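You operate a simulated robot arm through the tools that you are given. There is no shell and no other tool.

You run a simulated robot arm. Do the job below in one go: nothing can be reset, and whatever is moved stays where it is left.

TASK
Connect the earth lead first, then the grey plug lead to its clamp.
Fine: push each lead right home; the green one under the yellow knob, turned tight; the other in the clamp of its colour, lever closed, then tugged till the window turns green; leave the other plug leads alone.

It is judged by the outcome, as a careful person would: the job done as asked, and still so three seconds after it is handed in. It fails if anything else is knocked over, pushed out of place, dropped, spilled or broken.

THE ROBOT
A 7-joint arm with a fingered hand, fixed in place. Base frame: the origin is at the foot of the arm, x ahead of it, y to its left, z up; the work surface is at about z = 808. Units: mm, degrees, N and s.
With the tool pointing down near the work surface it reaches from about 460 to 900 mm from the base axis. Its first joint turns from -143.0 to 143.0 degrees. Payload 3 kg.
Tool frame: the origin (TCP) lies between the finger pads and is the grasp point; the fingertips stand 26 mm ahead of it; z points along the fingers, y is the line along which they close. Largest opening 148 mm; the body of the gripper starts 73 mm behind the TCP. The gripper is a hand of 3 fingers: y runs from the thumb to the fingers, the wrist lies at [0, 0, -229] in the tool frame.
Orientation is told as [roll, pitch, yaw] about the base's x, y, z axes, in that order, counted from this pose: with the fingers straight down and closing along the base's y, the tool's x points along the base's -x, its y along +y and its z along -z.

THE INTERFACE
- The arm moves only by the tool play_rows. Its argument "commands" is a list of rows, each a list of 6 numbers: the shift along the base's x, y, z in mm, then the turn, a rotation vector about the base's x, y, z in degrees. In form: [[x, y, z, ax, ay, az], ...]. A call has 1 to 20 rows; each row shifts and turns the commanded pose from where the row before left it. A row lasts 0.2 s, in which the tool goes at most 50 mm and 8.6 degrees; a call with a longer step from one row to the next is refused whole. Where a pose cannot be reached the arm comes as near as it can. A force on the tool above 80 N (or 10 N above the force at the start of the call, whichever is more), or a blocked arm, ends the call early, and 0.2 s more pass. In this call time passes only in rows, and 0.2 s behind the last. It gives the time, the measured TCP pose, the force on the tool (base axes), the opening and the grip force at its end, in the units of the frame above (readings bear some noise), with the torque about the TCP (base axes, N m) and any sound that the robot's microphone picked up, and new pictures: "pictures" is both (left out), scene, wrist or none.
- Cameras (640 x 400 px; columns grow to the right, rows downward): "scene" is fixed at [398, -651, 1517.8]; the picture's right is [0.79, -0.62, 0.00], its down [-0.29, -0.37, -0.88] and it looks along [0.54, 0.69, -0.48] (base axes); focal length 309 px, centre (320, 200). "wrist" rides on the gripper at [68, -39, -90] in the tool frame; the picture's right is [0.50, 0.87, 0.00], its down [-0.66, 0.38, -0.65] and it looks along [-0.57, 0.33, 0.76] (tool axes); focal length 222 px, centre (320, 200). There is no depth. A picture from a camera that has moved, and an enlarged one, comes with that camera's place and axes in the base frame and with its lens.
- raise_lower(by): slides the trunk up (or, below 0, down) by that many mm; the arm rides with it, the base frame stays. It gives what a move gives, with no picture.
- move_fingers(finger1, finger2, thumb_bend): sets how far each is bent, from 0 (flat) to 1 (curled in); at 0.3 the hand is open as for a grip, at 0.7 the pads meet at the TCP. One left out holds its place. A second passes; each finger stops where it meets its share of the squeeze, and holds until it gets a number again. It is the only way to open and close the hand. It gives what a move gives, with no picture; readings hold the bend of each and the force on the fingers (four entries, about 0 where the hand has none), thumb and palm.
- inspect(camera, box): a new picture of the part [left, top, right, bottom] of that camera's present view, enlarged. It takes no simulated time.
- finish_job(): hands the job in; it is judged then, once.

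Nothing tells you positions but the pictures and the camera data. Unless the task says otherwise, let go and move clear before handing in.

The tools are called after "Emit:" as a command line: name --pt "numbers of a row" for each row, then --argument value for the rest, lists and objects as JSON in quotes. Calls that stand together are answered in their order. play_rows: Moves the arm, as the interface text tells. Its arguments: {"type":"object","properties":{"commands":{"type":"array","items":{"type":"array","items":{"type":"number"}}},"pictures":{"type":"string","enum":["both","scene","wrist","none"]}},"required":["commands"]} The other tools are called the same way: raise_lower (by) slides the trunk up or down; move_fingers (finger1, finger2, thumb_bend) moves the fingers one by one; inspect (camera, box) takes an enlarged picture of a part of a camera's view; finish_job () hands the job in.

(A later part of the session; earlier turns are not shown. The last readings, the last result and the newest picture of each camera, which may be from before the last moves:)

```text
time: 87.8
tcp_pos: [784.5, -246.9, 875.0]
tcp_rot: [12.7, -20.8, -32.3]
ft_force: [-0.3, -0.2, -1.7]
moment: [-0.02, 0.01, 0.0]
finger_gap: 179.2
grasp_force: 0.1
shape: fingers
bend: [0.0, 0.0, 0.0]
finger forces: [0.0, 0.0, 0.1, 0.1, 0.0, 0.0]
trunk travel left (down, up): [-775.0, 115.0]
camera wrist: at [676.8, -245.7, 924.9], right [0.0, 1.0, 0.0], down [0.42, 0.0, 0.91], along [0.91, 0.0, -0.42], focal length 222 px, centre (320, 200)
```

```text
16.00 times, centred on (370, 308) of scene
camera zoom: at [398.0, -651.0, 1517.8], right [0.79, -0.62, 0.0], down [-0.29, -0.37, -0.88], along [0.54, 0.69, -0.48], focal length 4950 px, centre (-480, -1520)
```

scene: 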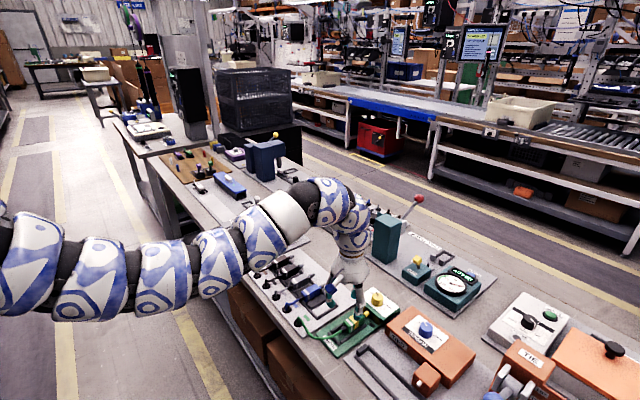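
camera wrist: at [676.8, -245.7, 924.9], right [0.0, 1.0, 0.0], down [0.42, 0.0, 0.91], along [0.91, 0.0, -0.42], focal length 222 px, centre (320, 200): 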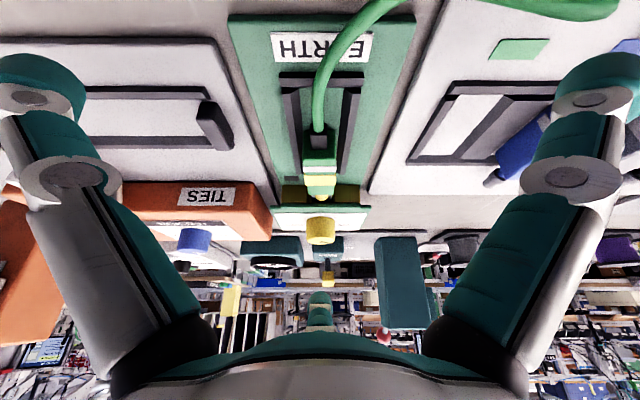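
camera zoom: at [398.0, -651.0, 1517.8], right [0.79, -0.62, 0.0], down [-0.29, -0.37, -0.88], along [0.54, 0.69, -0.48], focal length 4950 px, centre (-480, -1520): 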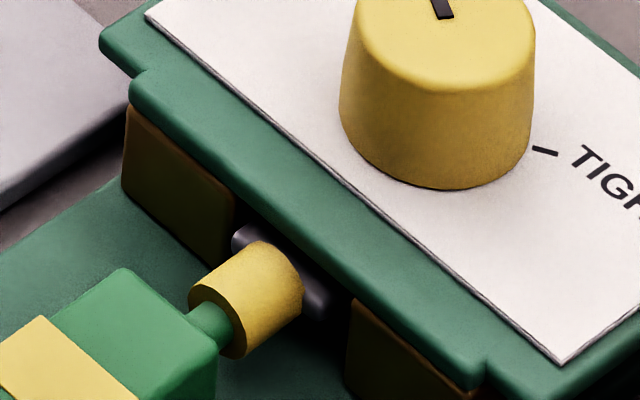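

The fork has clearance on both sides, so the slot probably just needs a firmer, centred push. I'll set up the straddling push again, centred on the plug (y≈-244.8).

Emit:
play_rows --pt "0 0 15 0 8 0" --pt "0 0 15 0 8 0" --pt "0 0 15 0 8 0" --pt "-3 0 0 0 0 7.5" --pt "-3 0 0 0 0 7.5" --pt "-3 0 0 0 0 7.5" --pt "0 0 0 0 0 7.5" --pt "0 0 0 0 0 7.5" --pt "0 0 0 0 0 7.5" --pt "0 0 0 0 0 7.5" --pt "0 0 0 0 0 7.5" --pt "0 0 0 0 0 0" --pictures "none"

Emit:
move_fingers --finger1 0.0 --finger2 0.66 --thumb_bend 0.66

Emit:
inspect --camera "wrist" --box '[180, 30, 420, 210]'

```text
time: 90.3
tcp_pos: [776.4, -247.8, 920.5]
tcp_rot: [0.1, 0.0, 30.1]
ft_force: [0.0, -0.7, 0.6]
moment: [-0.02, -0.01, 0.01]
finger_gap: 179.4
grasp_force: 0.2
shape: fingers
bend: [0.0, 0.0, 0.0]
finger forces: [0.0, 0.0, 0.0, 0.0, 0.0, 0.0]
trunk travel left (down, up): [-775.0, 115.0]
```

```text
time: 91.3
tcp_pos: [777.1, -247.0, 919.5]
tcp_rot: [0.1, 0.0, 30.0]
ft_force: [-0.5, -0.3, -1.1]
moment: [0.03, -0.01, 0.01]
finger_gap: 108.0
grasp_force: 0.0
shape: fingers
bend: [0.0, 0.66, 0.66]
finger forces: [0.0, 0.0, 0.0, 0.0, 0.1, 0.0]
trunk travel left (down, up): [-775.0, 115.0]
```

```text
2.22 times, centred on (300, 120) of wrist
camera zoom: at [738.1, -313.6, 1008.9], right [-0.87, 0.5, 0.0], down [0.38, 0.65, 0.65], along [0.33, 0.57, -0.76], focal length 494 px, centre (364, 378)
```

zoom: 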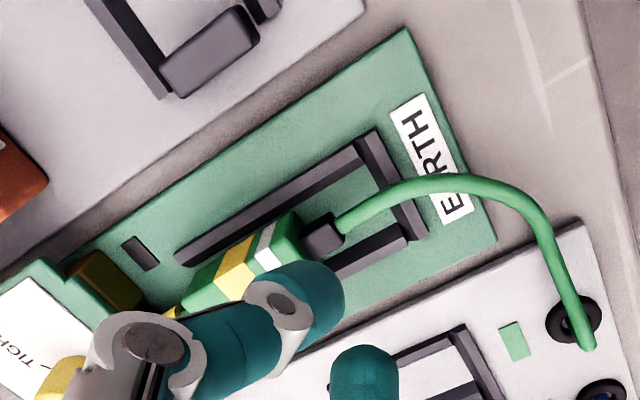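

Emit:
play_rows --pt "0 1 -20 0 0 0" --pt "0 0 -20 0 0 0" --pt "0 0 -18 0 0 0" --pt "0 0 -10 0 0 0" --pt "0 0 -3 0 0 0" --pt "4 0 0 0 0 0" --pt "4 0 0 0 0 0" --pt "0 0 0 0 0 0" --pictures "wrist"

Emit:
inspect --camera "wrist" --box '[220, 90, 400, 230]'

```text
time: 93.2
tcp_pos: [786.1, -244.6, 847.8]
tcp_rot: [0.1, 0.0, 30.0]
ft_force: [0.0, 0.3, -0.1]
moment: [-0.02, -0.02, 0.01]
finger_gap: 108.2
grasp_force: 0.1
shape: fingers
bend: [0.0, 0.66, 0.66]
finger forces: [0.0, 0.0, 0.0, 0.0, 0.0, 0.1]
trunk travel left (down, up): [-775.0, 115.0]
camera wrist: at [746.5, -311.4, 937.1], right [-0.87, 0.5, 0.0], down [0.38, 0.65, 0.65], along [0.33, 0.57, -0.76], focal length 222 px, centre (320, 200)
```

wrist: 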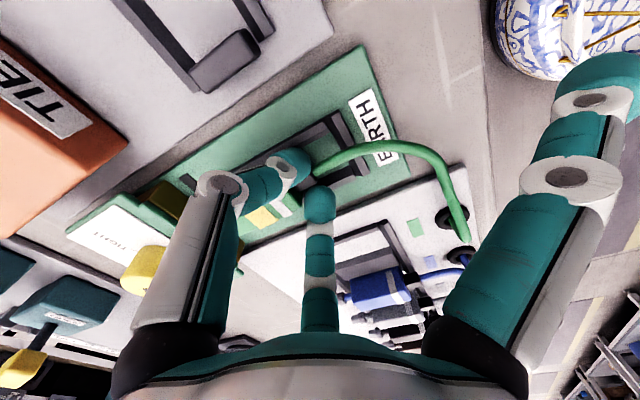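

```text
2.86 times, centred on (310, 160) of wrist
camera zoom: at [746.5, -311.4, 937.1], right [-0.87, 0.5, 0.0], down [0.38, 0.65, 0.65], along [0.33, 0.57, -0.76], focal length 635 px, centre (349, 314)
```

zoom: 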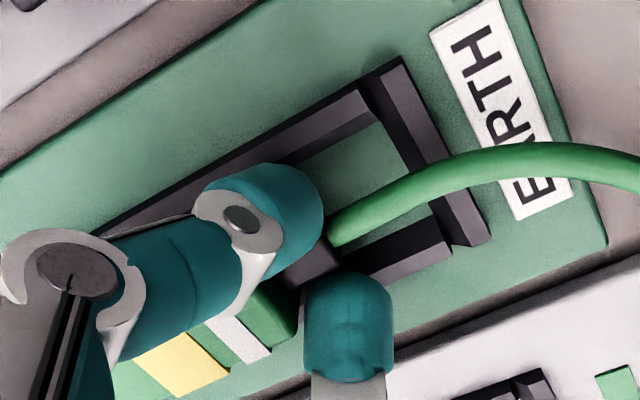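

Straddled and centred. Pushing forward step by step.

Emit:
play_rows --pt "2 0 0 0 0 0" --pt "2 0 0 0 0 0" --pt "0 0 0 0 0 0" --pictures "none"

Emit:
play_rows --pt "2 0 0 0 0 0" --pt "0 0 0 0 0 0" --pictures "none"

Emit:
play_rows --pt "2 0 0 0 0 0" --pt "0 0 0 0 0 0" --pictures "wrist"

Emit:
inspect --camera "scene" --box '[340, 285, 390, 325]'

```text
time: 94.0
tcp_pos: [789.1, -244.7, 846.6]
tcp_rot: [0.1, 0.0, 30.0]
ft_force: [-2.4, -0.3, -0.1]
moment: [-0.02, 0.02, -0.05]
finger_gap: 107.5
grasp_force: 0.6
shape: fingers
bend: [0.0, 0.66, 0.66]
finger forces: [0.0, 0.2, 0.1, 0.0, 1.9, 0.0]
trunk travel left (down, up): [-775.0, 115.0]
```

```text
time: 94.5
tcp_pos: [789.8, -244.9, 847.9]
tcp_rot: [0.1, 0.0, 30.0]
ft_force: [-6.1, -0.6, 0.5]
moment: [-0.05, 0.1, -0.02]
finger_gap: 106.8
grasp_force: 2.8
shape: fingers
bend: [0.0, 0.66, 0.67]
finger forces: [0.0, 0.7, 0.1, 0.1, 5.0, 0.1]
trunk travel left (down, up): [-775.0, 115.0]
```

```text
time: 95.2
tcp_pos: [791.3, -244.4, 848.5]
tcp_rot: [0.1, -0.1, 30.1]
ft_force: [-12.0, -1.0, 0.8]
moment: [-0.01, 0.16, -0.1]
finger_gap: 105.6
grasp_force: 6.4
shape: fingers
bend: [0.0, 0.66, 0.67]
finger forces: [0.0, 1.9, 0.0, 0.0, 10.6, 0.0]
trunk travel left (down, up): [-775.0, 115.0]
camera wrist: at [752.6, -312.1, 937.8], right [-0.87, 0.5, 0.0], down [0.38, 0.65, 0.65], along [0.33, 0.57, -0.76], focal length 222 px, centre (320, 200)
```

wrist: 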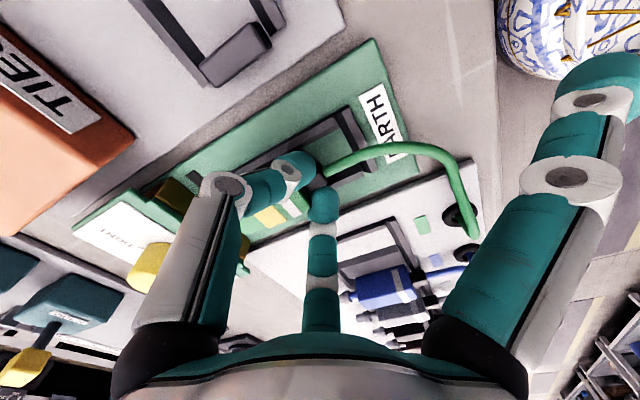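

```text
10.00 times, centred on (365, 305) of scene
camera zoom: at [398.0, -651.0, 1517.8], right [0.79, -0.62, 0.0], down [-0.29, -0.37, -0.88], along [0.54, 0.69, -0.48], focal length 3094 px, centre (-130, -850)
```

zoom: 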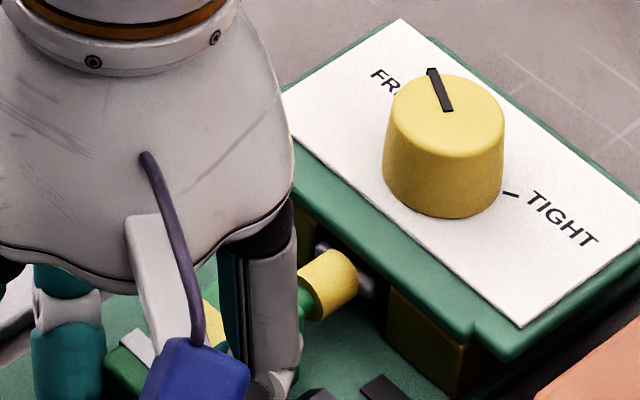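

The thumb takes nearly all the load; I'll back off, turn the hand -8° so both digits bear evenly, and push again.

Emit:
play_rows --pt "-4 0 0 0 0 0" --pt "0 0 0 0 0 -8" --pt "0 0 0 0 0 0" --pictures "none"

Emit:
play_rows --pt "2 0 0 0 0 0" --pt "2 0 0 0 0 0" --pt "0 0 0 0 0 0" --pictures "none"

Emit:
play_rows --pt "2 0 0 0 0 0" --pt "2 0 0 0 0 0" --pt "0 0 0 0 0 0" --pictures "wrist"

Emit:
inspect --camera "wrist" --box '[220, 90, 400, 230]'

Emit:
inspect --camera "scene" --box '[340, 285, 390, 325]'

```text
time: 96.0
tcp_pos: [790.1, -244.5, 848.6]
tcp_rot: [0.2, 0.0, 22.1]
ft_force: [-1.5, 1.1, -0.3]
moment: [0.04, 0.01, 0.0]
finger_gap: 107.8
grasp_force: 0.2
shape: fingers
bend: [0.0, 0.66, 0.66]
finger forces: [0.0, 1.1, 0.1, 0.0, 0.0, 0.0]
trunk travel left (down, up): [-775.0, 115.0]
```

```text
time: 96.8
tcp_pos: [792.7, -244.6, 848.7]
tcp_rot: [0.0, -0.1, 22.0]
ft_force: [-6.7, -1.1, 0.4]
moment: [-0.02, 0.1, -0.02]
finger_gap: 107.4
grasp_force: 3.0
shape: fingers
bend: [0.0, 0.67, 0.66]
finger forces: [0.1, 2.8, 0.0, 0.0, 4.1, 0.1]
trunk travel left (down, up): [-775.0, 115.0]
```

```text
time: 97.5
tcp_pos: [793.8, -246.6, 848.2]
tcp_rot: [0.1, 0.1, 21.9]
ft_force: [-25.5, -1.4, 0.7]
moment: [0.0, 0.49, -0.26]
finger_gap: 105.7
grasp_force: 14.2
shape: fingers
bend: [0.0, 0.66, 0.67]
finger forces: [0.0, 5.0, 0.0, 0.1, 22.9, 0.1]
trunk travel left (down, up): [-775.0, 115.0]
camera wrist: at [746.3, -306.9, 938.6], right [-0.79, 0.62, 0.0], down [0.47, 0.6, 0.65], along [0.4, 0.52, -0.76], focal length 222 px, centre (320, 200)
```

wrist: 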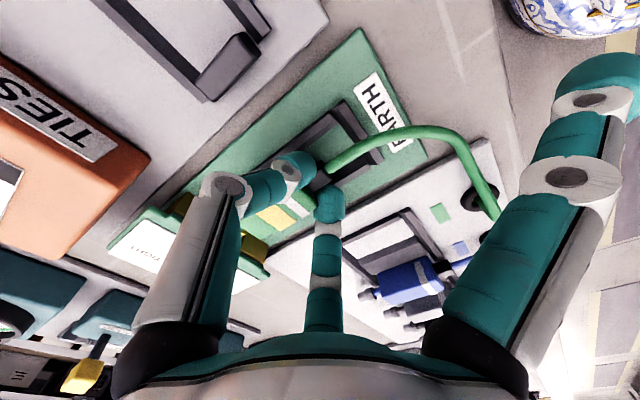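

```text
2.86 times, centred on (310, 160) of wrist
camera zoom: at [746.3, -306.9, 938.6], right [-0.79, 0.62, 0.0], down [0.47, 0.6, 0.65], along [0.4, 0.52, -0.76], focal length 635 px, centre (349, 314)
```

zoom: 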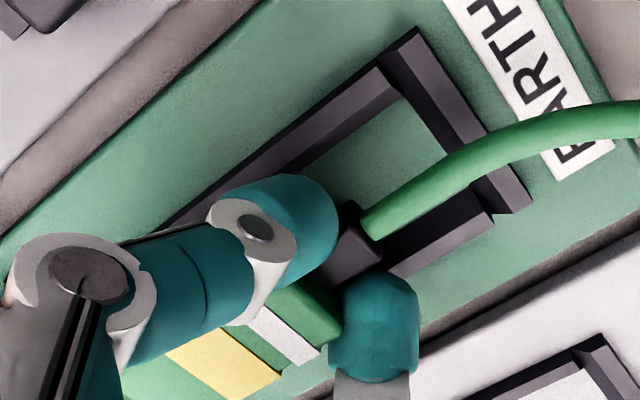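

```text
10.00 times, centred on (365, 305) of scene
camera zoom: at [398.0, -651.0, 1517.8], right [0.79, -0.62, 0.0], down [-0.29, -0.37, -0.88], along [0.54, 0.69, -0.48], focal length 3094 px, centre (-130, -850)
```

zoom: 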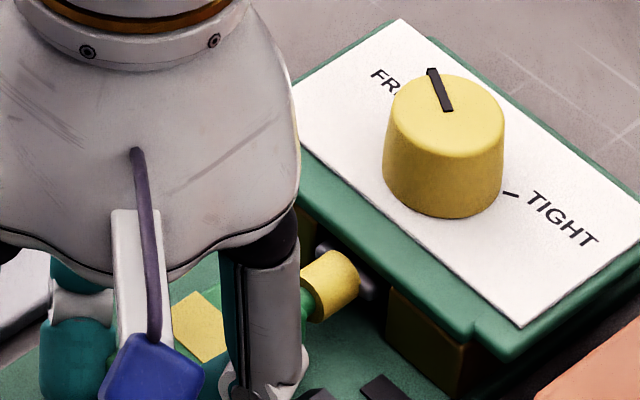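

25 N on its back and it does not move, so it's a real stop. I'd rather not force it; I'll ease the plug back ~30 mm and look into the empty slot to see what's inside.

Emit:
play_rows --pt "-6 0 0 0 0 0" --pt "-8 0 0 0 0 0" --pt "0 0 15 0 0 4" --pt "0 0 25 0 0 4" --pt "8 0 0 0 0 0" --pt "14 0 0 0 0 0" --pt "14 0 0 0 0 0" --pt "0 0 0 0 0 0" --pictures "none"

Emit:
move_fingers --finger1 0.0 --finger2 0.58 --thumb_bend 0.58

Emit:
inspect --camera "wrist" --box '[220, 90, 400, 230]'

```text
time: 99.3
tcp_pos: [818.8, -244.7, 887.8]
tcp_rot: [0.1, 0.1, 30.1]
ft_force: [0.1, -0.7, 0.6]
moment: [0.02, -0.01, -0.01]
finger_gap: 108.0
grasp_force: 0.2
shape: fingers
bend: [0.0, 0.66, 0.66]
finger forces: [0.1, 0.0, 0.0, 0.0, 0.0, 0.0]
trunk travel left (down, up): [-775.0, 115.0]
```

```text
time: 100.3
tcp_pos: [818.8, -244.8, 887.3]
tcp_rot: [0.1, 0.0, 30.0]
ft_force: [-0.3, -0.6, -0.8]
moment: [0.01, -0.01, -0.01]
finger_gap: 118.5
grasp_force: 0.1
shape: fingers
bend: [0.0, 0.57, 0.57]
finger forces: [0.0, 0.0, 0.0, 0.0, 0.1, 0.0]
trunk travel left (down, up): [-775.0, 115.0]
```

```text
2.86 times, centred on (310, 160) of wrist
camera zoom: at [780.2, -312.3, 977.5], right [-0.87, 0.5, 0.0], down [0.38, 0.65, 0.65], along [0.33, 0.57, -0.76], focal length 635 px, centre (349, 314)
```

zoom: 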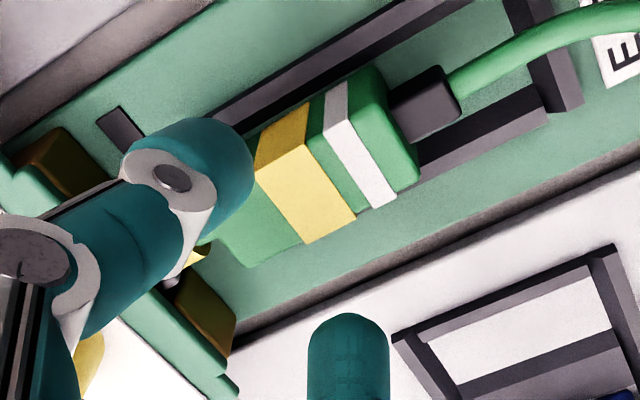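

Emit:
play_rows --pt "-2 0 -15 0 0 0" --pt "-2 0 -15 0 0 0" --pt "0 0 -8 0 0 0" --pt "0 0 0 0 0 0" --pictures "none"

Emit:
move_fingers --finger2 0.62 --thumb_bend 0.62

Emit:
move_fingers --finger2 0.69 --thumb_bend 0.69

Emit:
play_rows --pt "-4 0 0 0 0 0" --pt "-5 0 0 0 0 0" --pt "-5 0 0 0 0 0" --pt "-5 0 0 0 0 0" --pt "-5 0 0 0 0 0" --pt "-5 0 0 0 0 0" --pt "-4 0 0 0 0 0" --pt "0 0 0 0 0 0" --pictures "wrist"

Emit:
inspect --camera "wrist" --box '[220, 90, 400, 230]'

Emit:
inspect --camera "scene" --box '[330, 285, 390, 330]'

```text
time: 101.3
tcp_pos: [815.6, -244.8, 850.7]
tcp_rot: [0.1, 0.1, 29.9]
ft_force: [0.7, 0.9, 0.3]
moment: [0.03, -0.02, 0.0]
finger_gap: 118.6
grasp_force: 0.0
shape: fingers
bend: [0.0, 0.57, 0.57]
finger forces: [0.0, 0.1, 0.0, 0.0, 0.0, 0.0]
trunk travel left (down, up): [-775.0, 115.0]
```

```text
time: 102.3
tcp_pos: [815.5, -246.2, 850.5]
tcp_rot: [0.1, 0.0, 30.0]
ft_force: [-0.5, -0.2, 0.4]
moment: [0.0, 0.0, 0.03]
finger_gap: 113.1
grasp_force: 0.2
shape: fingers
bend: [0.0, 0.62, 0.62]
finger forces: [0.0, 0.1, 0.0, 0.0, 0.2, 0.0]
trunk travel left (down, up): [-775.0, 115.0]
```

```text
time: 103.3
tcp_pos: [815.7, -243.7, 850.1]
tcp_rot: [0.1, 0.0, 30.0]
ft_force: [0.5, -0.2, 0.4]
moment: [-0.01, -0.04, -0.04]
finger_gap: 109.6
grasp_force: 6.7
shape: fingers
bend: [0.0, 0.62, 0.65]
finger forces: [0.0, 6.2, 0.1, 0.0, 7.0, 0.0]
trunk travel left (down, up): [-775.0, 115.0]
```

```text
time: 105.2
tcp_pos: [782.4, -244.8, 851.1]
tcp_rot: [0.1, -0.2, 30.1]
ft_force: [3.7, -1.0, 1.4]
moment: [-0.02, -0.07, -0.03]
finger_gap: 109.5
grasp_force: 7.0
shape: fingers
bend: [0.0, 0.62, 0.65]
finger forces: [0.1, 6.5, 0.1, 0.0, 7.5, 0.0]
trunk travel left (down, up): [-775.0, 115.0]
camera wrist: at [743.4, -311.6, 940.3], right [-0.87, 0.5, 0.0], down [0.38, 0.65, 0.66], along [0.33, 0.57, -0.76], focal length 222 px, centre (320, 200)
```

wrist: 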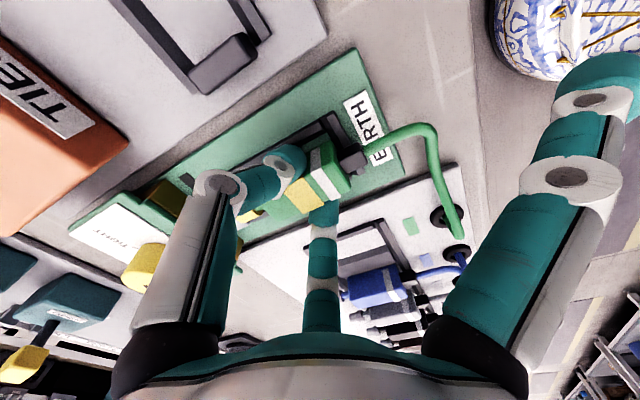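

```text
2.86 times, centred on (310, 160) of wrist
camera zoom: at [743.4, -311.6, 940.3], right [-0.87, 0.5, 0.0], down [0.38, 0.65, 0.66], along [0.33, 0.57, -0.76], focal length 635 px, centre (349, 314)
```

zoom: 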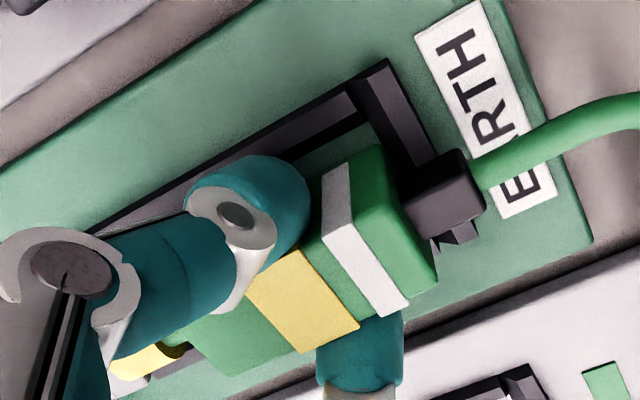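

```text
8.89 times, centred on (360, 308) of scene
camera zoom: at [398.0, -651.0, 1517.8], right [0.79, -0.62, 0.0], down [-0.29, -0.37, -0.88], along [0.54, 0.69, -0.48], focal length 2750 px, centre (-36, -756)
```

zoom: 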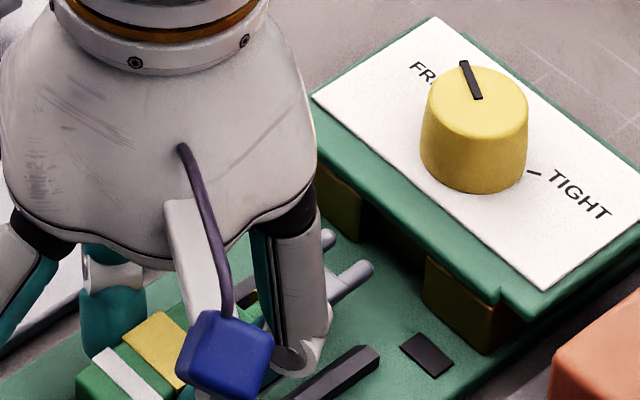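

The plug slid back nicely in this grip. Now look into the empty opening.

Emit:
inspect --camera "scene" --box '[360, 298, 385, 317]'

Emit:
inspect --camera "wrist" --box '[120, 170, 220, 250]'

```text
16.00 times, centred on (372, 308) of scene
camera zoom: at [398.0, -651.0, 1517.8], right [0.79, -0.62, 0.0], down [-0.29, -0.37, -0.88], along [0.54, 0.69, -0.48], focal length 4950 px, centre (-520, -1520)
```

zoom: 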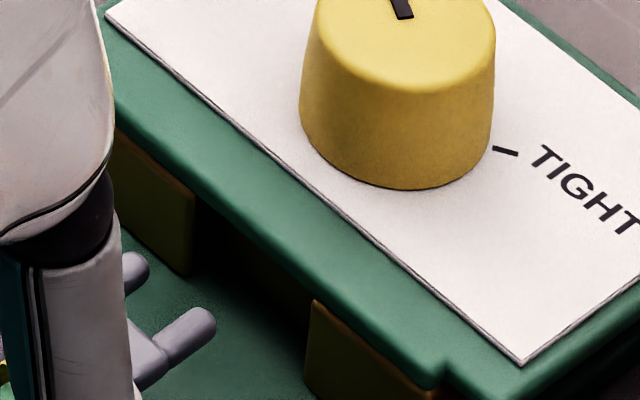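

```text
5.00 times, centred on (170, 210) of wrist
camera zoom: at [743.4, -311.6, 940.3], right [-0.87, 0.5, 0.0], down [0.38, 0.65, 0.66], along [0.33, 0.57, -0.76], focal length 1111 px, centre (1070, 150)
```

zoom: 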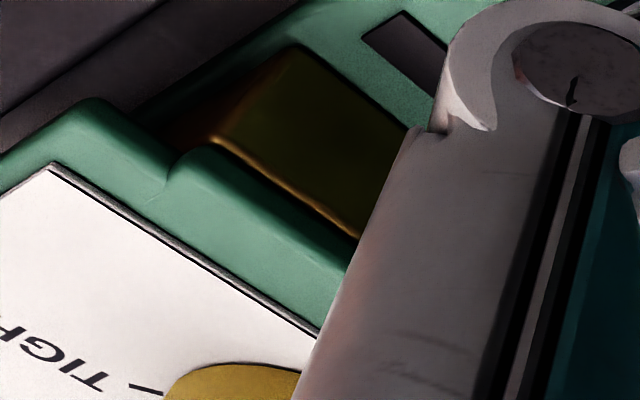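

I'll let go here and take the low straight-in view of the empty slot.

Emit:
move_fingers --finger2 0.56 --thumb_bend 0.56

Emit:
play_rows --pt "0 0 12 0 0 0" --pt "0 0 20 0 0 0" --pt "0 0 25 0 0 0" --pt "3 0 10 0 0 -7.5" --pt "3 0 0 0 0 -7.5" --pt "3 0 0 0 0 -7.5" --pt "3 0 0 0 0 -7.5" --pt "3 0 0 0 0 -7.5" --pt "0 0 0 0 0 -7.5" --pt "0 0 0 0 0 -7.5" --pt "0 0 0 0 0 -7.5" --pt "0 0 0 0 0 0" --pictures "none"

Emit:
move_fingers --finger1 0.0 --finger2 0.0 --thumb_bend 0.0

Emit:
play_rows --pt "0 0 -10 0 -8 0" --pt "0 0 -15 0 -8 0" --pt "0 0 -15 0 -8 0" --pt "0 0 -4 0 -4 0" --pt "0 0 0 0 0 0" --pictures "wrist"

Emit:
inspect --camera "wrist" --box '[280, 150, 360, 210]'

Emit:
inspect --camera "wrist" --box '[305, 170, 337, 190]'

```text
time: 106.2
tcp_pos: [782.0, -245.3, 850.6]
tcp_rot: [0.1, 0.0, 30.1]
ft_force: [-0.4, -0.1, -0.8]
moment: [0.02, 0.0, 0.01]
finger_gap: 120.1
grasp_force: 0.1
shape: fingers
bend: [0.0, 0.56, 0.56]
finger forces: [0.1, 0.0, 0.0, 0.0, 0.1, 0.0]
trunk travel left (down, up): [-775.0, 115.0]
```

```text
time: 108.8
tcp_pos: [796.8, -245.1, 918.6]
tcp_rot: [0.0, 0.0, -30.1]
ft_force: [-0.8, 0.0, 0.4]
moment: [0.01, 0.01, -0.01]
finger_gap: 120.1
grasp_force: 0.1
shape: fingers
bend: [0.0, 0.56, 0.56]
finger forces: [0.0, 0.1, 0.0, 0.0, 0.0, 0.0]
trunk travel left (down, up): [-775.0, 115.0]
```

```text
time: 109.8
tcp_pos: [797.3, -243.7, 918.0]
tcp_rot: [0.1, 0.0, -30.0]
ft_force: [1.5, 0.0, -0.2]
moment: [0.01, 0.01, 0.0]
finger_gap: 179.3
grasp_force: 0.1
shape: fingers
bend: [0.0, 0.0, 0.0]
finger forces: [0.1, 0.1, 0.0, 0.0, 0.0, 0.0]
trunk travel left (down, up): [-775.0, 115.0]
```

```text
time: 111.0
tcp_pos: [797.0, -245.1, 873.6]
tcp_rot: [15.0, -24.1, -33.3]
ft_force: [0.8, 0.6, 0.7]
moment: [0.01, 0.01, 0.01]
finger_gap: 179.3
grasp_force: 0.0
shape: fingers
bend: [0.0, 0.0, 0.0]
finger forces: [0.0, 0.0, 0.0, 0.0, 0.0, 0.0]
trunk travel left (down, up): [-775.0, 115.0]
camera wrist: at [685.7, -244.4, 916.1], right [0.0, 1.0, 0.0], down [0.36, 0.0, 0.93], along [0.93, 0.0, -0.36], focal length 222 px, centre (320, 200)
```

wrist: 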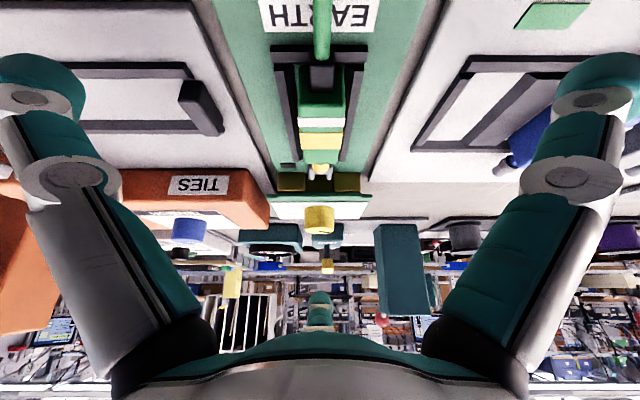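

```text
6.67 times, centred on (320, 180) of wrist
camera zoom: at [685.7, -244.4, 916.1], right [0.0, 1.0, 0.0], down [0.36, 0.0, 0.93], along [0.93, 0.0, -0.36], focal length 1481 px, centre (320, 333)
```

zoom: 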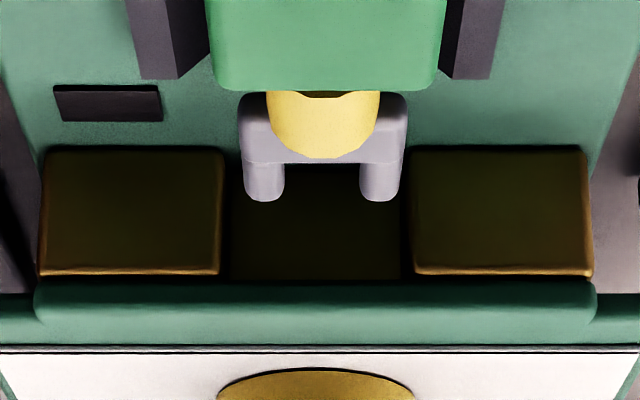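

```text
16.00 times, centred on (321, 180) of wrist
camera zoom: at [685.7, -244.4, 916.1], right [0.0, 1.0, 0.0], down [0.36, 0.0, 0.93], along [0.93, 0.0, -0.36], focal length 3554 px, centre (304, 520)
```

zoom: 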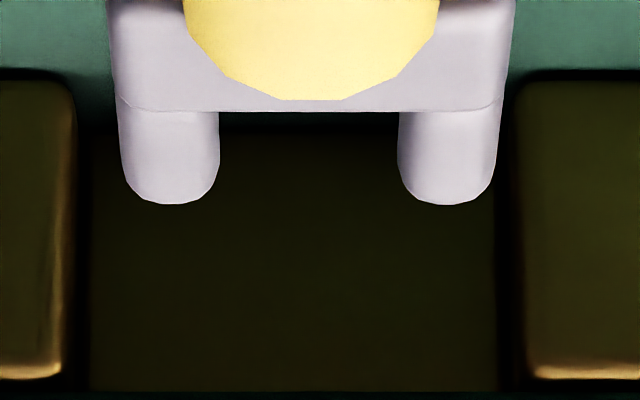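

That explains it: the gold block has a slot only ~20 mm deep with a solid back wall, so the fork was already fully home when it stopped. I'll regrip the plug the same way and push it back home to that stop.

Emit:
play_rows --pt "0 0 15 0 8 0" --pt "0 0 15 0 8 0" --pt "0 0 15 0 8 0" --pt "0 0 0 0 4 0" --pt "-3 0 0 0 0 7.5" --pt "-3 0 0 0 0 7.5" --pt "-3 0 0 0 0 7.5" --pt "-3 0 0 0 0 7.5" --pt "-3 0 0 0 0 7.5" --pt "0 0 0 0 0 7.5" --pt "0 0 0 0 0 7.5" --pt "0 0 0 0 0 7.5" --pt "0 0 0 0 0 0" --pictures "none"

Emit:
move_fingers --finger1 0.0 --finger2 0.57 --thumb_bend 0.57

Emit:
inspect --camera "wrist" --box '[200, 60, 400, 210]'

```text
time: 113.8
tcp_pos: [780.5, -245.9, 918.2]
tcp_rot: [0.0, -0.1, 30.1]
ft_force: [0.3, 0.2, -0.1]
moment: [0.01, -0.01, -0.01]
finger_gap: 179.2
grasp_force: 0.0
shape: fingers
bend: [0.0, 0.0, 0.0]
finger forces: [0.0, 0.1, 0.1, 0.0, 0.0, 0.1]
trunk travel left (down, up): [-775.0, 115.0]
```

```text
time: 114.8
tcp_pos: [780.9, -246.7, 917.5]
tcp_rot: [0.0, 0.0, 30.0]
ft_force: [0.9, 0.7, 0.0]
moment: [0.03, 0.05, -0.03]
finger_gap: 120.2
grasp_force: 0.2
shape: fingers
bend: [0.0, 0.56, 0.56]
finger forces: [0.0, 0.0, 0.0, 0.1, 0.0, 0.0]
trunk travel left (down, up): [-775.0, 115.0]
```

```text
2.67 times, centred on (300, 135) of wrist
camera zoom: at [742.4, -312.4, 1007.7], right [-0.87, 0.5, 0.0], down [0.38, 0.65, 0.65], along [0.33, 0.57, -0.76], focal length 592 px, centre (373, 373)
```

zoom: 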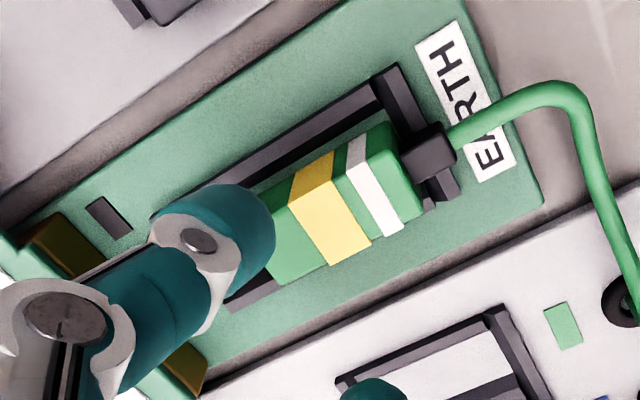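

Emit:
play_rows --pt "0 0 -20 0 0 0" --pt "0 0 -20 0 0 0" --pt "0 0 -18 0 0 0" --pt "0 0 -9 0 0 0" --pt "0 0 0 0 0 0" --pictures "none"

Emit:
move_fingers --finger2 0.62 --thumb_bend 0.62

Emit:
move_fingers --finger2 0.7 --thumb_bend 0.7

Emit:
play_rows --pt "4 0 0 0 0 0" --pt "4 0 0 0 0 0" --pt "4 0 0 0 0 0" --pt "4 0 0 0 0 0" --pt "4 0 0 0 0 0" --pt "4 0 0 0 0 0" --pt "0 0 0 0 0 0" --pictures "wrist"

Emit:
inspect --camera "wrist" --box '[200, 90, 400, 240]'

Emit:
inspect --camera "scene" --box '[330, 285, 390, 330]'

```text
time: 116.0
tcp_pos: [781.7, -245.4, 851.8]
tcp_rot: [0.1, -0.1, 30.0]
ft_force: [-0.1, -0.3, -0.3]
moment: [0.0, -0.02, 0.03]
finger_gap: 120.3
grasp_force: 0.1
shape: fingers
bend: [0.0, 0.56, 0.56]
finger forces: [0.0, 0.0, 0.0, 0.1, 0.1, 0.0]
trunk travel left (down, up): [-775.0, 115.0]
```

```text
time: 117.0
tcp_pos: [781.5, -244.4, 851.9]
tcp_rot: [0.2, 0.0, 29.9]
ft_force: [-1.2, 0.3, -0.2]
moment: [0.0, -0.01, -0.02]
finger_gap: 112.8
grasp_force: 0.1
shape: fingers
bend: [0.0, 0.62, 0.62]
finger forces: [0.1, 0.2, 0.1, 0.1, 0.1, 0.0]
trunk travel left (down, up): [-775.0, 115.0]
```

```text
time: 118.0
tcp_pos: [782.7, -245.1, 850.5]
tcp_rot: [0.1, 0.0, 30.0]
ft_force: [3.8, -1.8, 2.1]
moment: [-0.06, -0.11, -0.06]
finger_gap: 109.7
grasp_force: 7.7
shape: fingers
bend: [0.0, 0.62, 0.66]
finger forces: [0.1, 7.1, 0.0, 0.0, 8.7, 0.0]
trunk travel left (down, up): [-775.0, 115.0]
```

```text
time: 119.5
tcp_pos: [805.4, -245.6, 851.0]
tcp_rot: [0.2, -0.1, 30.1]
ft_force: [-0.5, 0.3, -0.4]
moment: [-0.02, 0.0, -0.02]
finger_gap: 108.9
grasp_force: 7.0
shape: fingers
bend: [0.0, 0.62, 0.66]
finger forces: [0.1, 7.3, 0.1, 0.0, 7.8, 0.1]
trunk travel left (down, up): [-775.0, 115.0]
camera wrist: at [767.1, -312.3, 940.9], right [-0.87, 0.5, 0.0], down [0.38, 0.65, 0.66], along [0.33, 0.57, -0.76], focal length 222 px, centre (320, 200)
```

wrist: 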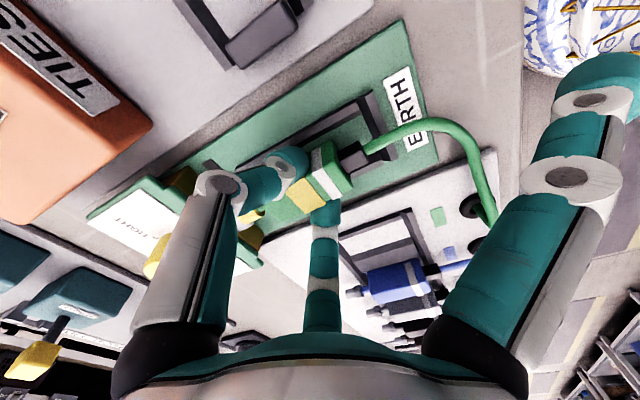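

```text
2.67 times, centred on (300, 165) of wrist
camera zoom: at [767.1, -312.3, 940.9], right [-0.87, 0.5, 0.0], down [0.38, 0.65, 0.66], along [0.33, 0.57, -0.76], focal length 592 px, centre (373, 293)
```

zoom: 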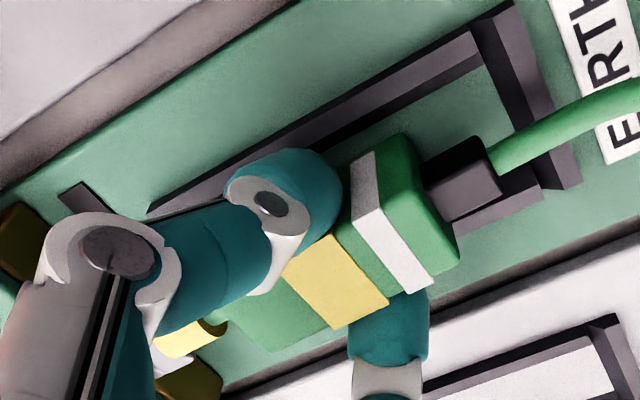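

```text
8.89 times, centred on (360, 308) of scene
camera zoom: at [398.0, -651.0, 1517.8], right [0.79, -0.62, 0.0], down [-0.29, -0.37, -0.88], along [0.54, 0.69, -0.48], focal length 2750 px, centre (-36, -756)
```

zoom: 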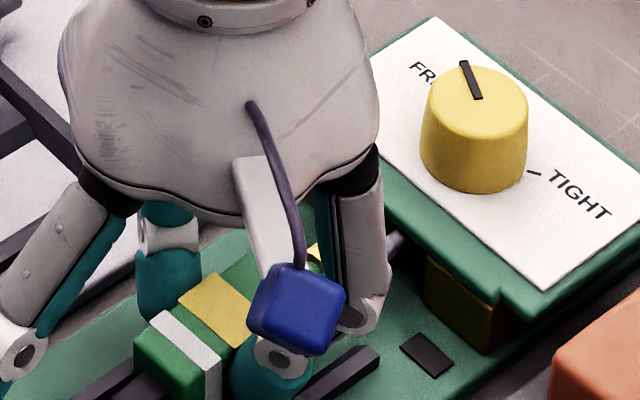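

Sliding freely. Continuing until it meets the stop.

Emit:
play_rows --pt "3 -0.5 0 0 0 0" --pt "3 0 0 0 0 0" --pt "0 0 0 0 0 0" --pictures "none"

Emit:
play_rows --pt "2 0 0 0 0 0" --pt "2 0 0 0 0 0" --pt "0 0 0 0 0 0" --pictures "none"

Emit:
play_rows --pt "2 0 0 0 0 0" --pt "0 0 0 0 0 0" --pictures "none"

Emit:
play_rows --pt "2 0 0 0 0 0" --pt "0 0 0 0 0 0" --pictures "wrist"

Emit:
inspect --camera "scene" --box '[330, 285, 390, 330]'

```text
time: 120.3
tcp_pos: [810.6, -245.6, 850.1]
tcp_rot: [0.0, 0.1, 30.0]
ft_force: [-1.0, -0.7, 0.8]
moment: [-0.05, 0.0, -0.01]
finger_gap: 108.9
grasp_force: 7.8
shape: fingers
bend: [0.0, 0.62, 0.66]
finger forces: [0.0, 7.2, 0.0, 0.2, 8.0, 0.1]
trunk travel left (down, up): [-775.0, 115.0]
```

```text
time: 121.2
tcp_pos: [814.8, -245.9, 851.0]
tcp_rot: [0.1, -0.1, 30.0]
ft_force: [-9.5, -2.8, 0.5]
moment: [-0.06, 0.16, -0.07]
finger_gap: 108.1
grasp_force: 9.1
shape: fingers
bend: [0.0, 0.63, 0.67]
finger forces: [0.1, 8.1, 0.1, 0.0, 10.8, 0.0]
trunk travel left (down, up): [-775.0, 115.0]
```

```text
time: 121.8
tcp_pos: [817.1, -245.4, 852.7]
tcp_rot: [0.0, 0.0, 29.9]
ft_force: [-10.9, -2.2, 1.2]
moment: [-0.06, 0.24, -0.08]
finger_gap: 107.9
grasp_force: 9.2
shape: fingers
bend: [0.0, 0.63, 0.67]
finger forces: [0.1, 8.2, 0.0, 0.0, 10.6, 0.0]
trunk travel left (down, up): [-775.0, 115.0]
```

```text
time: 122.3
tcp_pos: [818.8, -245.8, 851.0]
tcp_rot: [0.1, -0.1, 30.0]
ft_force: [-12.5, -2.4, -0.1]
moment: [-0.06, 0.25, -0.06]
finger_gap: 107.5
grasp_force: 9.3
shape: fingers
bend: [0.0, 0.64, 0.67]
finger forces: [0.1, 8.4, 0.1, 0.0, 10.4, 0.1]
trunk travel left (down, up): [-775.0, 115.0]
camera wrist: at [780.4, -312.5, 941.0], right [-0.87, 0.5, 0.0], down [0.38, 0.65, 0.66], along [0.33, 0.57, -0.76], focal length 222 px, centre (320, 200)
```

wrist: 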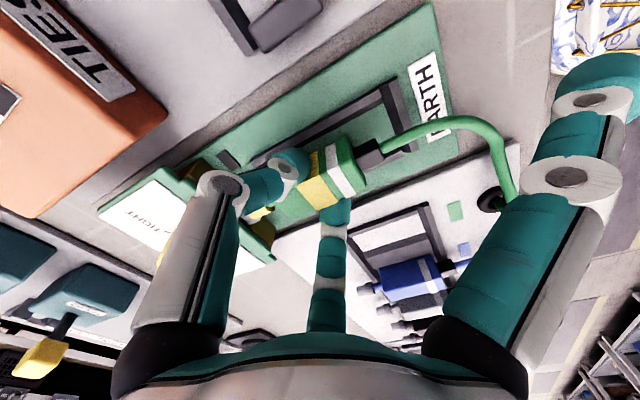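

```text
8.89 times, centred on (360, 308) of scene
camera zoom: at [398.0, -651.0, 1517.8], right [0.79, -0.62, 0.0], down [-0.29, -0.37, -0.88], along [0.54, 0.69, -0.48], focal length 2750 px, centre (-36, -756)
```

zoom: 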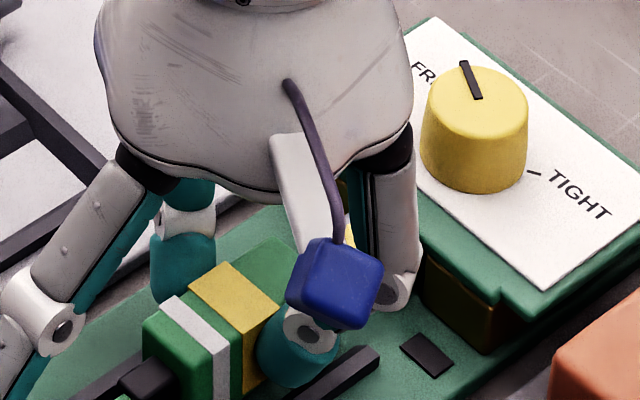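

At the stop again with ~12 N. I'll release, lift, and verify the plug's position against the earlier home position.

Emit:
move_fingers --finger2 0.56 --thumb_bend 0.56

Emit:
play_rows --pt "0 0 10 0 0 0" --pt "-2 0 20 0 0 0" --pt "-6 0 25 0 0 0" --pt "-8 0 20 0 0 -7.5" --pt "0 0 0 0 0 -7.5" --pt "0 0 0 0 0 -7.5" --pt "0 0 0 0 0 -7.5" --pt "0 0 0 0 0 -7.5" --pt "0 0 0 0 0 -7.5" --pt "0 0 0 0 0 -7.5" --pt "0 0 0 0 0 -7.5" --pt "0 0 0 0 0 0" --pictures "none"

Emit:
inspect --camera "wrist" --box '[270, 140, 370, 220]'

Emit:
inspect --camera "scene" --box '[340, 285, 390, 325]'

```text
time: 123.3
tcp_pos: [819.6, -245.9, 851.3]
tcp_rot: [0.2, 0.0, 30.1]
ft_force: [0.1, 0.3, 0.1]
moment: [0.02, 0.02, 0.0]
finger_gap: 119.9
grasp_force: 0.1
shape: fingers
bend: [0.0, 0.56, 0.56]
finger forces: [0.0, 0.0, 0.1, 0.1, 0.0, 0.0]
trunk travel left (down, up): [-775.0, 115.0]
```

```text
time: 126.0
tcp_pos: [803.9, -245.1, 926.8]
tcp_rot: [0.0, 0.1, -30.1]
ft_force: [0.5, -0.6, 0.7]
moment: [-0.01, 0.02, -0.01]
finger_gap: 119.9
grasp_force: 0.1
shape: fingers
bend: [0.0, 0.56, 0.56]
finger forces: [0.0, 0.1, 0.1, 0.0, 0.0, 0.0]
trunk travel left (down, up): [-775.0, 115.0]
```

```text
5.00 times, centred on (320, 180) of wrist
camera zoom: at [725.9, -244.9, 1016.3], right [0.0, 1.0, 0.0], down [0.76, 0.0, 0.65], along [0.65, 0.0, -0.76], focal length 1111 px, centre (320, 300)
```

zoom: 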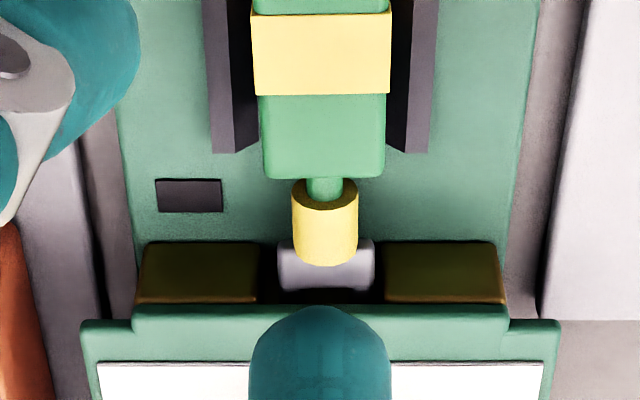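

```text
10.00 times, centred on (365, 305) of scene
camera zoom: at [398.0, -651.0, 1517.8], right [0.79, -0.62, 0.0], down [-0.29, -0.37, -0.88], along [0.54, 0.69, -0.48], focal length 3094 px, centre (-130, -850)
```

zoom: 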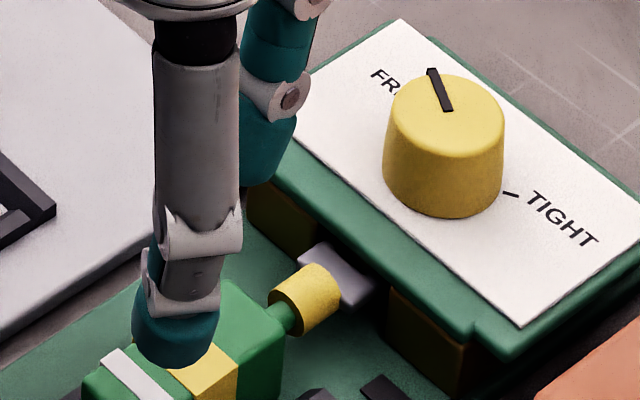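

The plug is now about 8–10 mm short of where it was before, so the grip had tilted and snagged it. I'll use the straddling push from behind again, with the plug lying flat.

Emit:
play_rows --pt "-4 0 0 0 0 7.5" --pt "-4 0 0 0 0 7.5" --pt "-4 0 0 0 0 7.5" --pt "-4 0 0 0 0 7.5" --pt "-4 0 0 0 0 7.5" --pt "-4 0 0 0 0 7.5" --pt "-4 0 0 0 0 5" --pt "0 0 0 0 0 2" --pt "0 0 0 0 0 0" --pictures "none"

Emit:
move_fingers --finger2 0.665 --thumb_bend 0.655

Emit:
inspect --camera "wrist" --box '[180, 30, 420, 210]'

```text
time: 128.0
tcp_pos: [776.8, -246.1, 925.4]
tcp_rot: [0.1, 0.0, 22.2]
ft_force: [-0.7, 0.3, -0.1]
moment: [0.0, 0.01, -0.03]
finger_gap: 119.9
grasp_force: 0.0
shape: fingers
bend: [0.0, 0.56, 0.56]
finger forces: [0.0, 0.0, 0.0, 0.0, 0.0, 0.0]
trunk travel left (down, up): [-775.0, 115.0]
```

```text
time: 128.9
tcp_pos: [775.6, -245.3, 926.2]
tcp_rot: [0.0, 0.0, 22.1]
ft_force: [0.3, 0.2, -0.2]
moment: [0.01, -0.05, 0.0]
finger_gap: 109.3
grasp_force: 0.1
shape: fingers
bend: [0.0, 0.66, 0.65]
finger forces: [0.1, 0.1, 0.0, 0.1, 0.0, 0.1]
trunk travel left (down, up): [-775.0, 115.0]
```

```text
2.22 times, centred on (300, 120) of wrist
camera zoom: at [728.2, -306.2, 1015.4], right [-0.79, 0.62, 0.0], down [0.47, 0.6, 0.65], along [0.4, 0.52, -0.76], focal length 494 px, centre (364, 378)
```

zoom: 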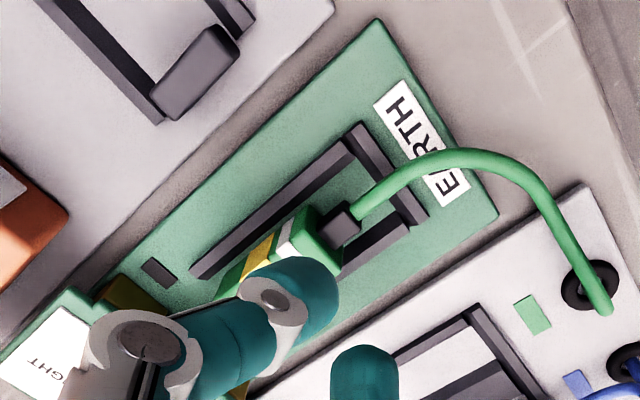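

Emit:
play_rows --pt "-6 0.3 -20 0 0 0" --pt "0 0 -20 0 0 0" --pt "0 0 -18 0 0 0" --pt "0 0 -12 0 0 0" --pt "0 0 -6.5 0 0 0" --pt "0 0 0 0 0 0" --pictures "none"

Emit:
play_rows --pt "3 0 0 0 0 0" --pt "3 0 0 0 0 0" --pt "3 0 0 0 0 0" --pt "0 0 0 0 0 0" --pictures "none"

Emit:
play_rows --pt "3 0 0 0 0 0" --pt "3 0 0 0 0 0" --pt "0 0 0 0 0 0" --pictures "wrist"

Emit:
inspect --camera "wrist" --box '[220, 90, 400, 230]'

Emit:
inspect --camera "scene" --box '[340, 285, 390, 325]'

```text
time: 130.3
tcp_pos: [771.2, -244.4, 850.3]
tcp_rot: [0.1, -0.1, 22.1]
ft_force: [0.1, -1.0, 1.1]
moment: [0.03, 0.03, -0.03]
finger_gap: 108.7
grasp_force: 0.1
shape: fingers
bend: [0.0, 0.66, 0.65]
finger forces: [0.0, 0.1, 0.0, 0.0, 0.1, 0.0]
trunk travel left (down, up): [-775.0, 115.0]
```

```text
time: 131.3
tcp_pos: [778.8, -245.5, 850.5]
tcp_rot: [0.1, 0.0, 22.1]
ft_force: [0.0, 1.4, -0.3]
moment: [0.0, 0.02, 0.0]
finger_gap: 109.2
grasp_force: 0.1
shape: fingers
bend: [0.0, 0.66, 0.65]
finger forces: [0.1, 0.3, 0.1, 0.0, 0.1, 0.0]
trunk travel left (down, up): [-775.0, 115.0]
```

```text
time: 132.2
tcp_pos: [785.3, -245.8, 849.8]
tcp_rot: [0.1, 0.0, 22.0]
ft_force: [-0.1, 0.5, 0.4]
moment: [-0.01, 0.0, -0.02]
finger_gap: 109.4
grasp_force: 0.1
shape: fingers
bend: [0.0, 0.66, 0.65]
finger forces: [0.0, 0.2, 0.0, 0.0, 0.0, 0.1]
trunk travel left (down, up): [-775.0, 115.0]
camera wrist: at [737.6, -305.8, 939.4], right [-0.79, 0.62, 0.0], down [0.47, 0.6, 0.65], along [0.4, 0.52, -0.76], focal length 222 px, centre (320, 200)
```

wrist: 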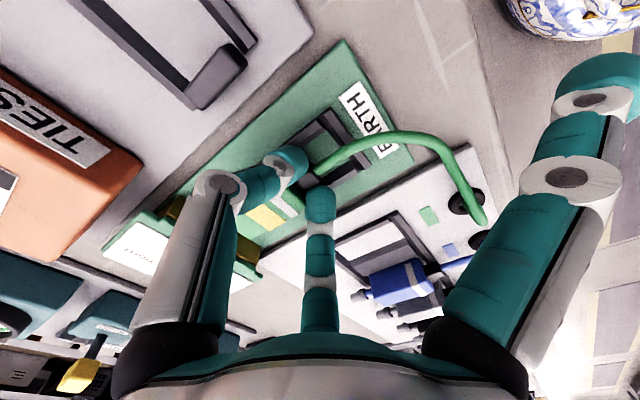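

```text
2.86 times, centred on (310, 160) of wrist
camera zoom: at [737.6, -305.8, 939.4], right [-0.79, 0.62, 0.0], down [0.47, 0.6, 0.65], along [0.4, 0.52, -0.76], focal length 635 px, centre (349, 314)
```

zoom: 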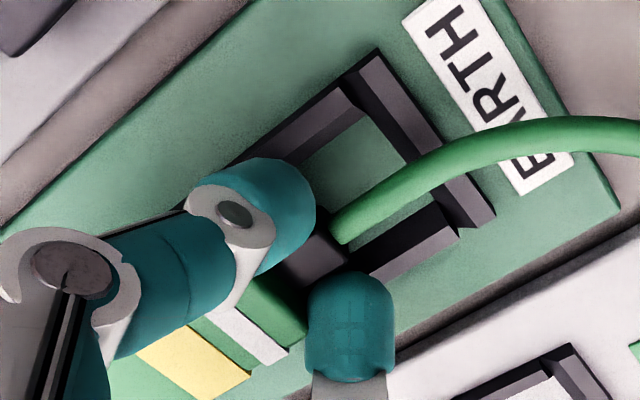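

```text
10.00 times, centred on (365, 305) of scene
camera zoom: at [398.0, -651.0, 1517.8], right [0.79, -0.62, 0.0], down [-0.29, -0.37, -0.88], along [0.54, 0.69, -0.48], focal length 3094 px, centre (-130, -850)
```

zoom: 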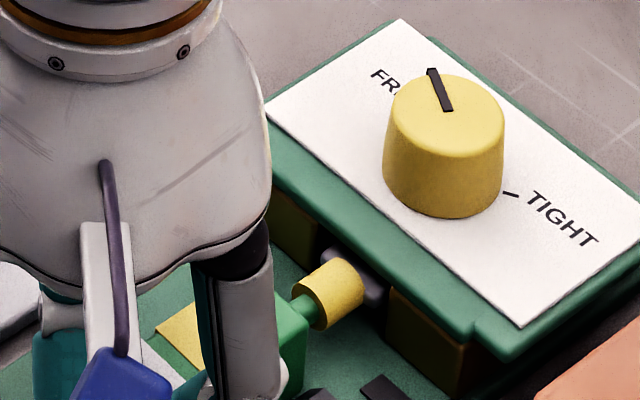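

It moves with almost no force this way. Continue pushing to the stop.

Emit:
play_rows --pt "2 0 0 0 0 0" --pt "2 0 0 0 0 0" --pt "0 0 0 0 0 0" --pictures "none"

Emit:
play_rows --pt "2 0 0 0 0 0" --pt "2 0 0 0 0 0" --pt "0 0 0 0 0 0" --pictures "none"

Emit:
inspect --camera "scene" --box '[340, 285, 390, 325]'

```text
time: 132.9
tcp_pos: [789.5, -244.8, 848.6]
tcp_rot: [0.1, -0.1, 22.0]
ft_force: [-1.6, 0.0, 0.3]
moment: [0.01, 0.05, 0.01]
finger_gap: 109.4
grasp_force: 0.5
shape: fingers
bend: [0.0, 0.66, 0.65]
finger forces: [0.1, 1.1, 0.0, 0.0, 0.0, 0.0]
trunk travel left (down, up): [-775.0, 115.0]
```

```text
time: 133.8
tcp_pos: [792.7, -246.6, 850.7]
tcp_rot: [0.0, -0.2, 22.0]
ft_force: [-8.3, 0.1, 0.5]
moment: [-0.01, 0.17, -0.04]
finger_gap: 108.8
grasp_force: 4.2
shape: fingers
bend: [0.0, 0.67, 0.65]
finger forces: [0.1, 2.9, 0.0, 0.1, 5.1, 0.0]
trunk travel left (down, up): [-775.0, 115.0]
```

```text
10.00 times, centred on (365, 305) of scene
camera zoom: at [398.0, -651.0, 1517.8], right [0.79, -0.62, 0.0], down [-0.29, -0.37, -0.88], along [0.54, 0.69, -0.48], focal length 3094 px, centre (-130, -850)
```

zoom: 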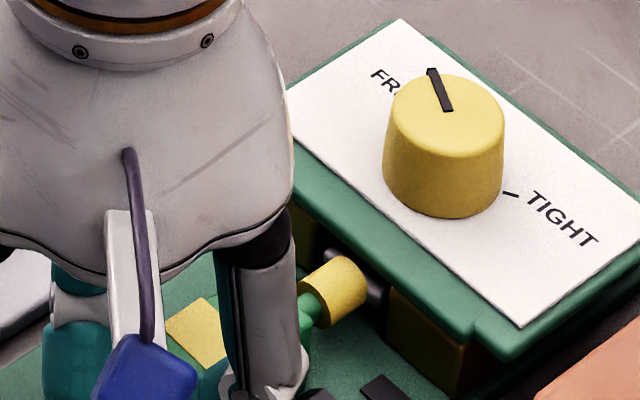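

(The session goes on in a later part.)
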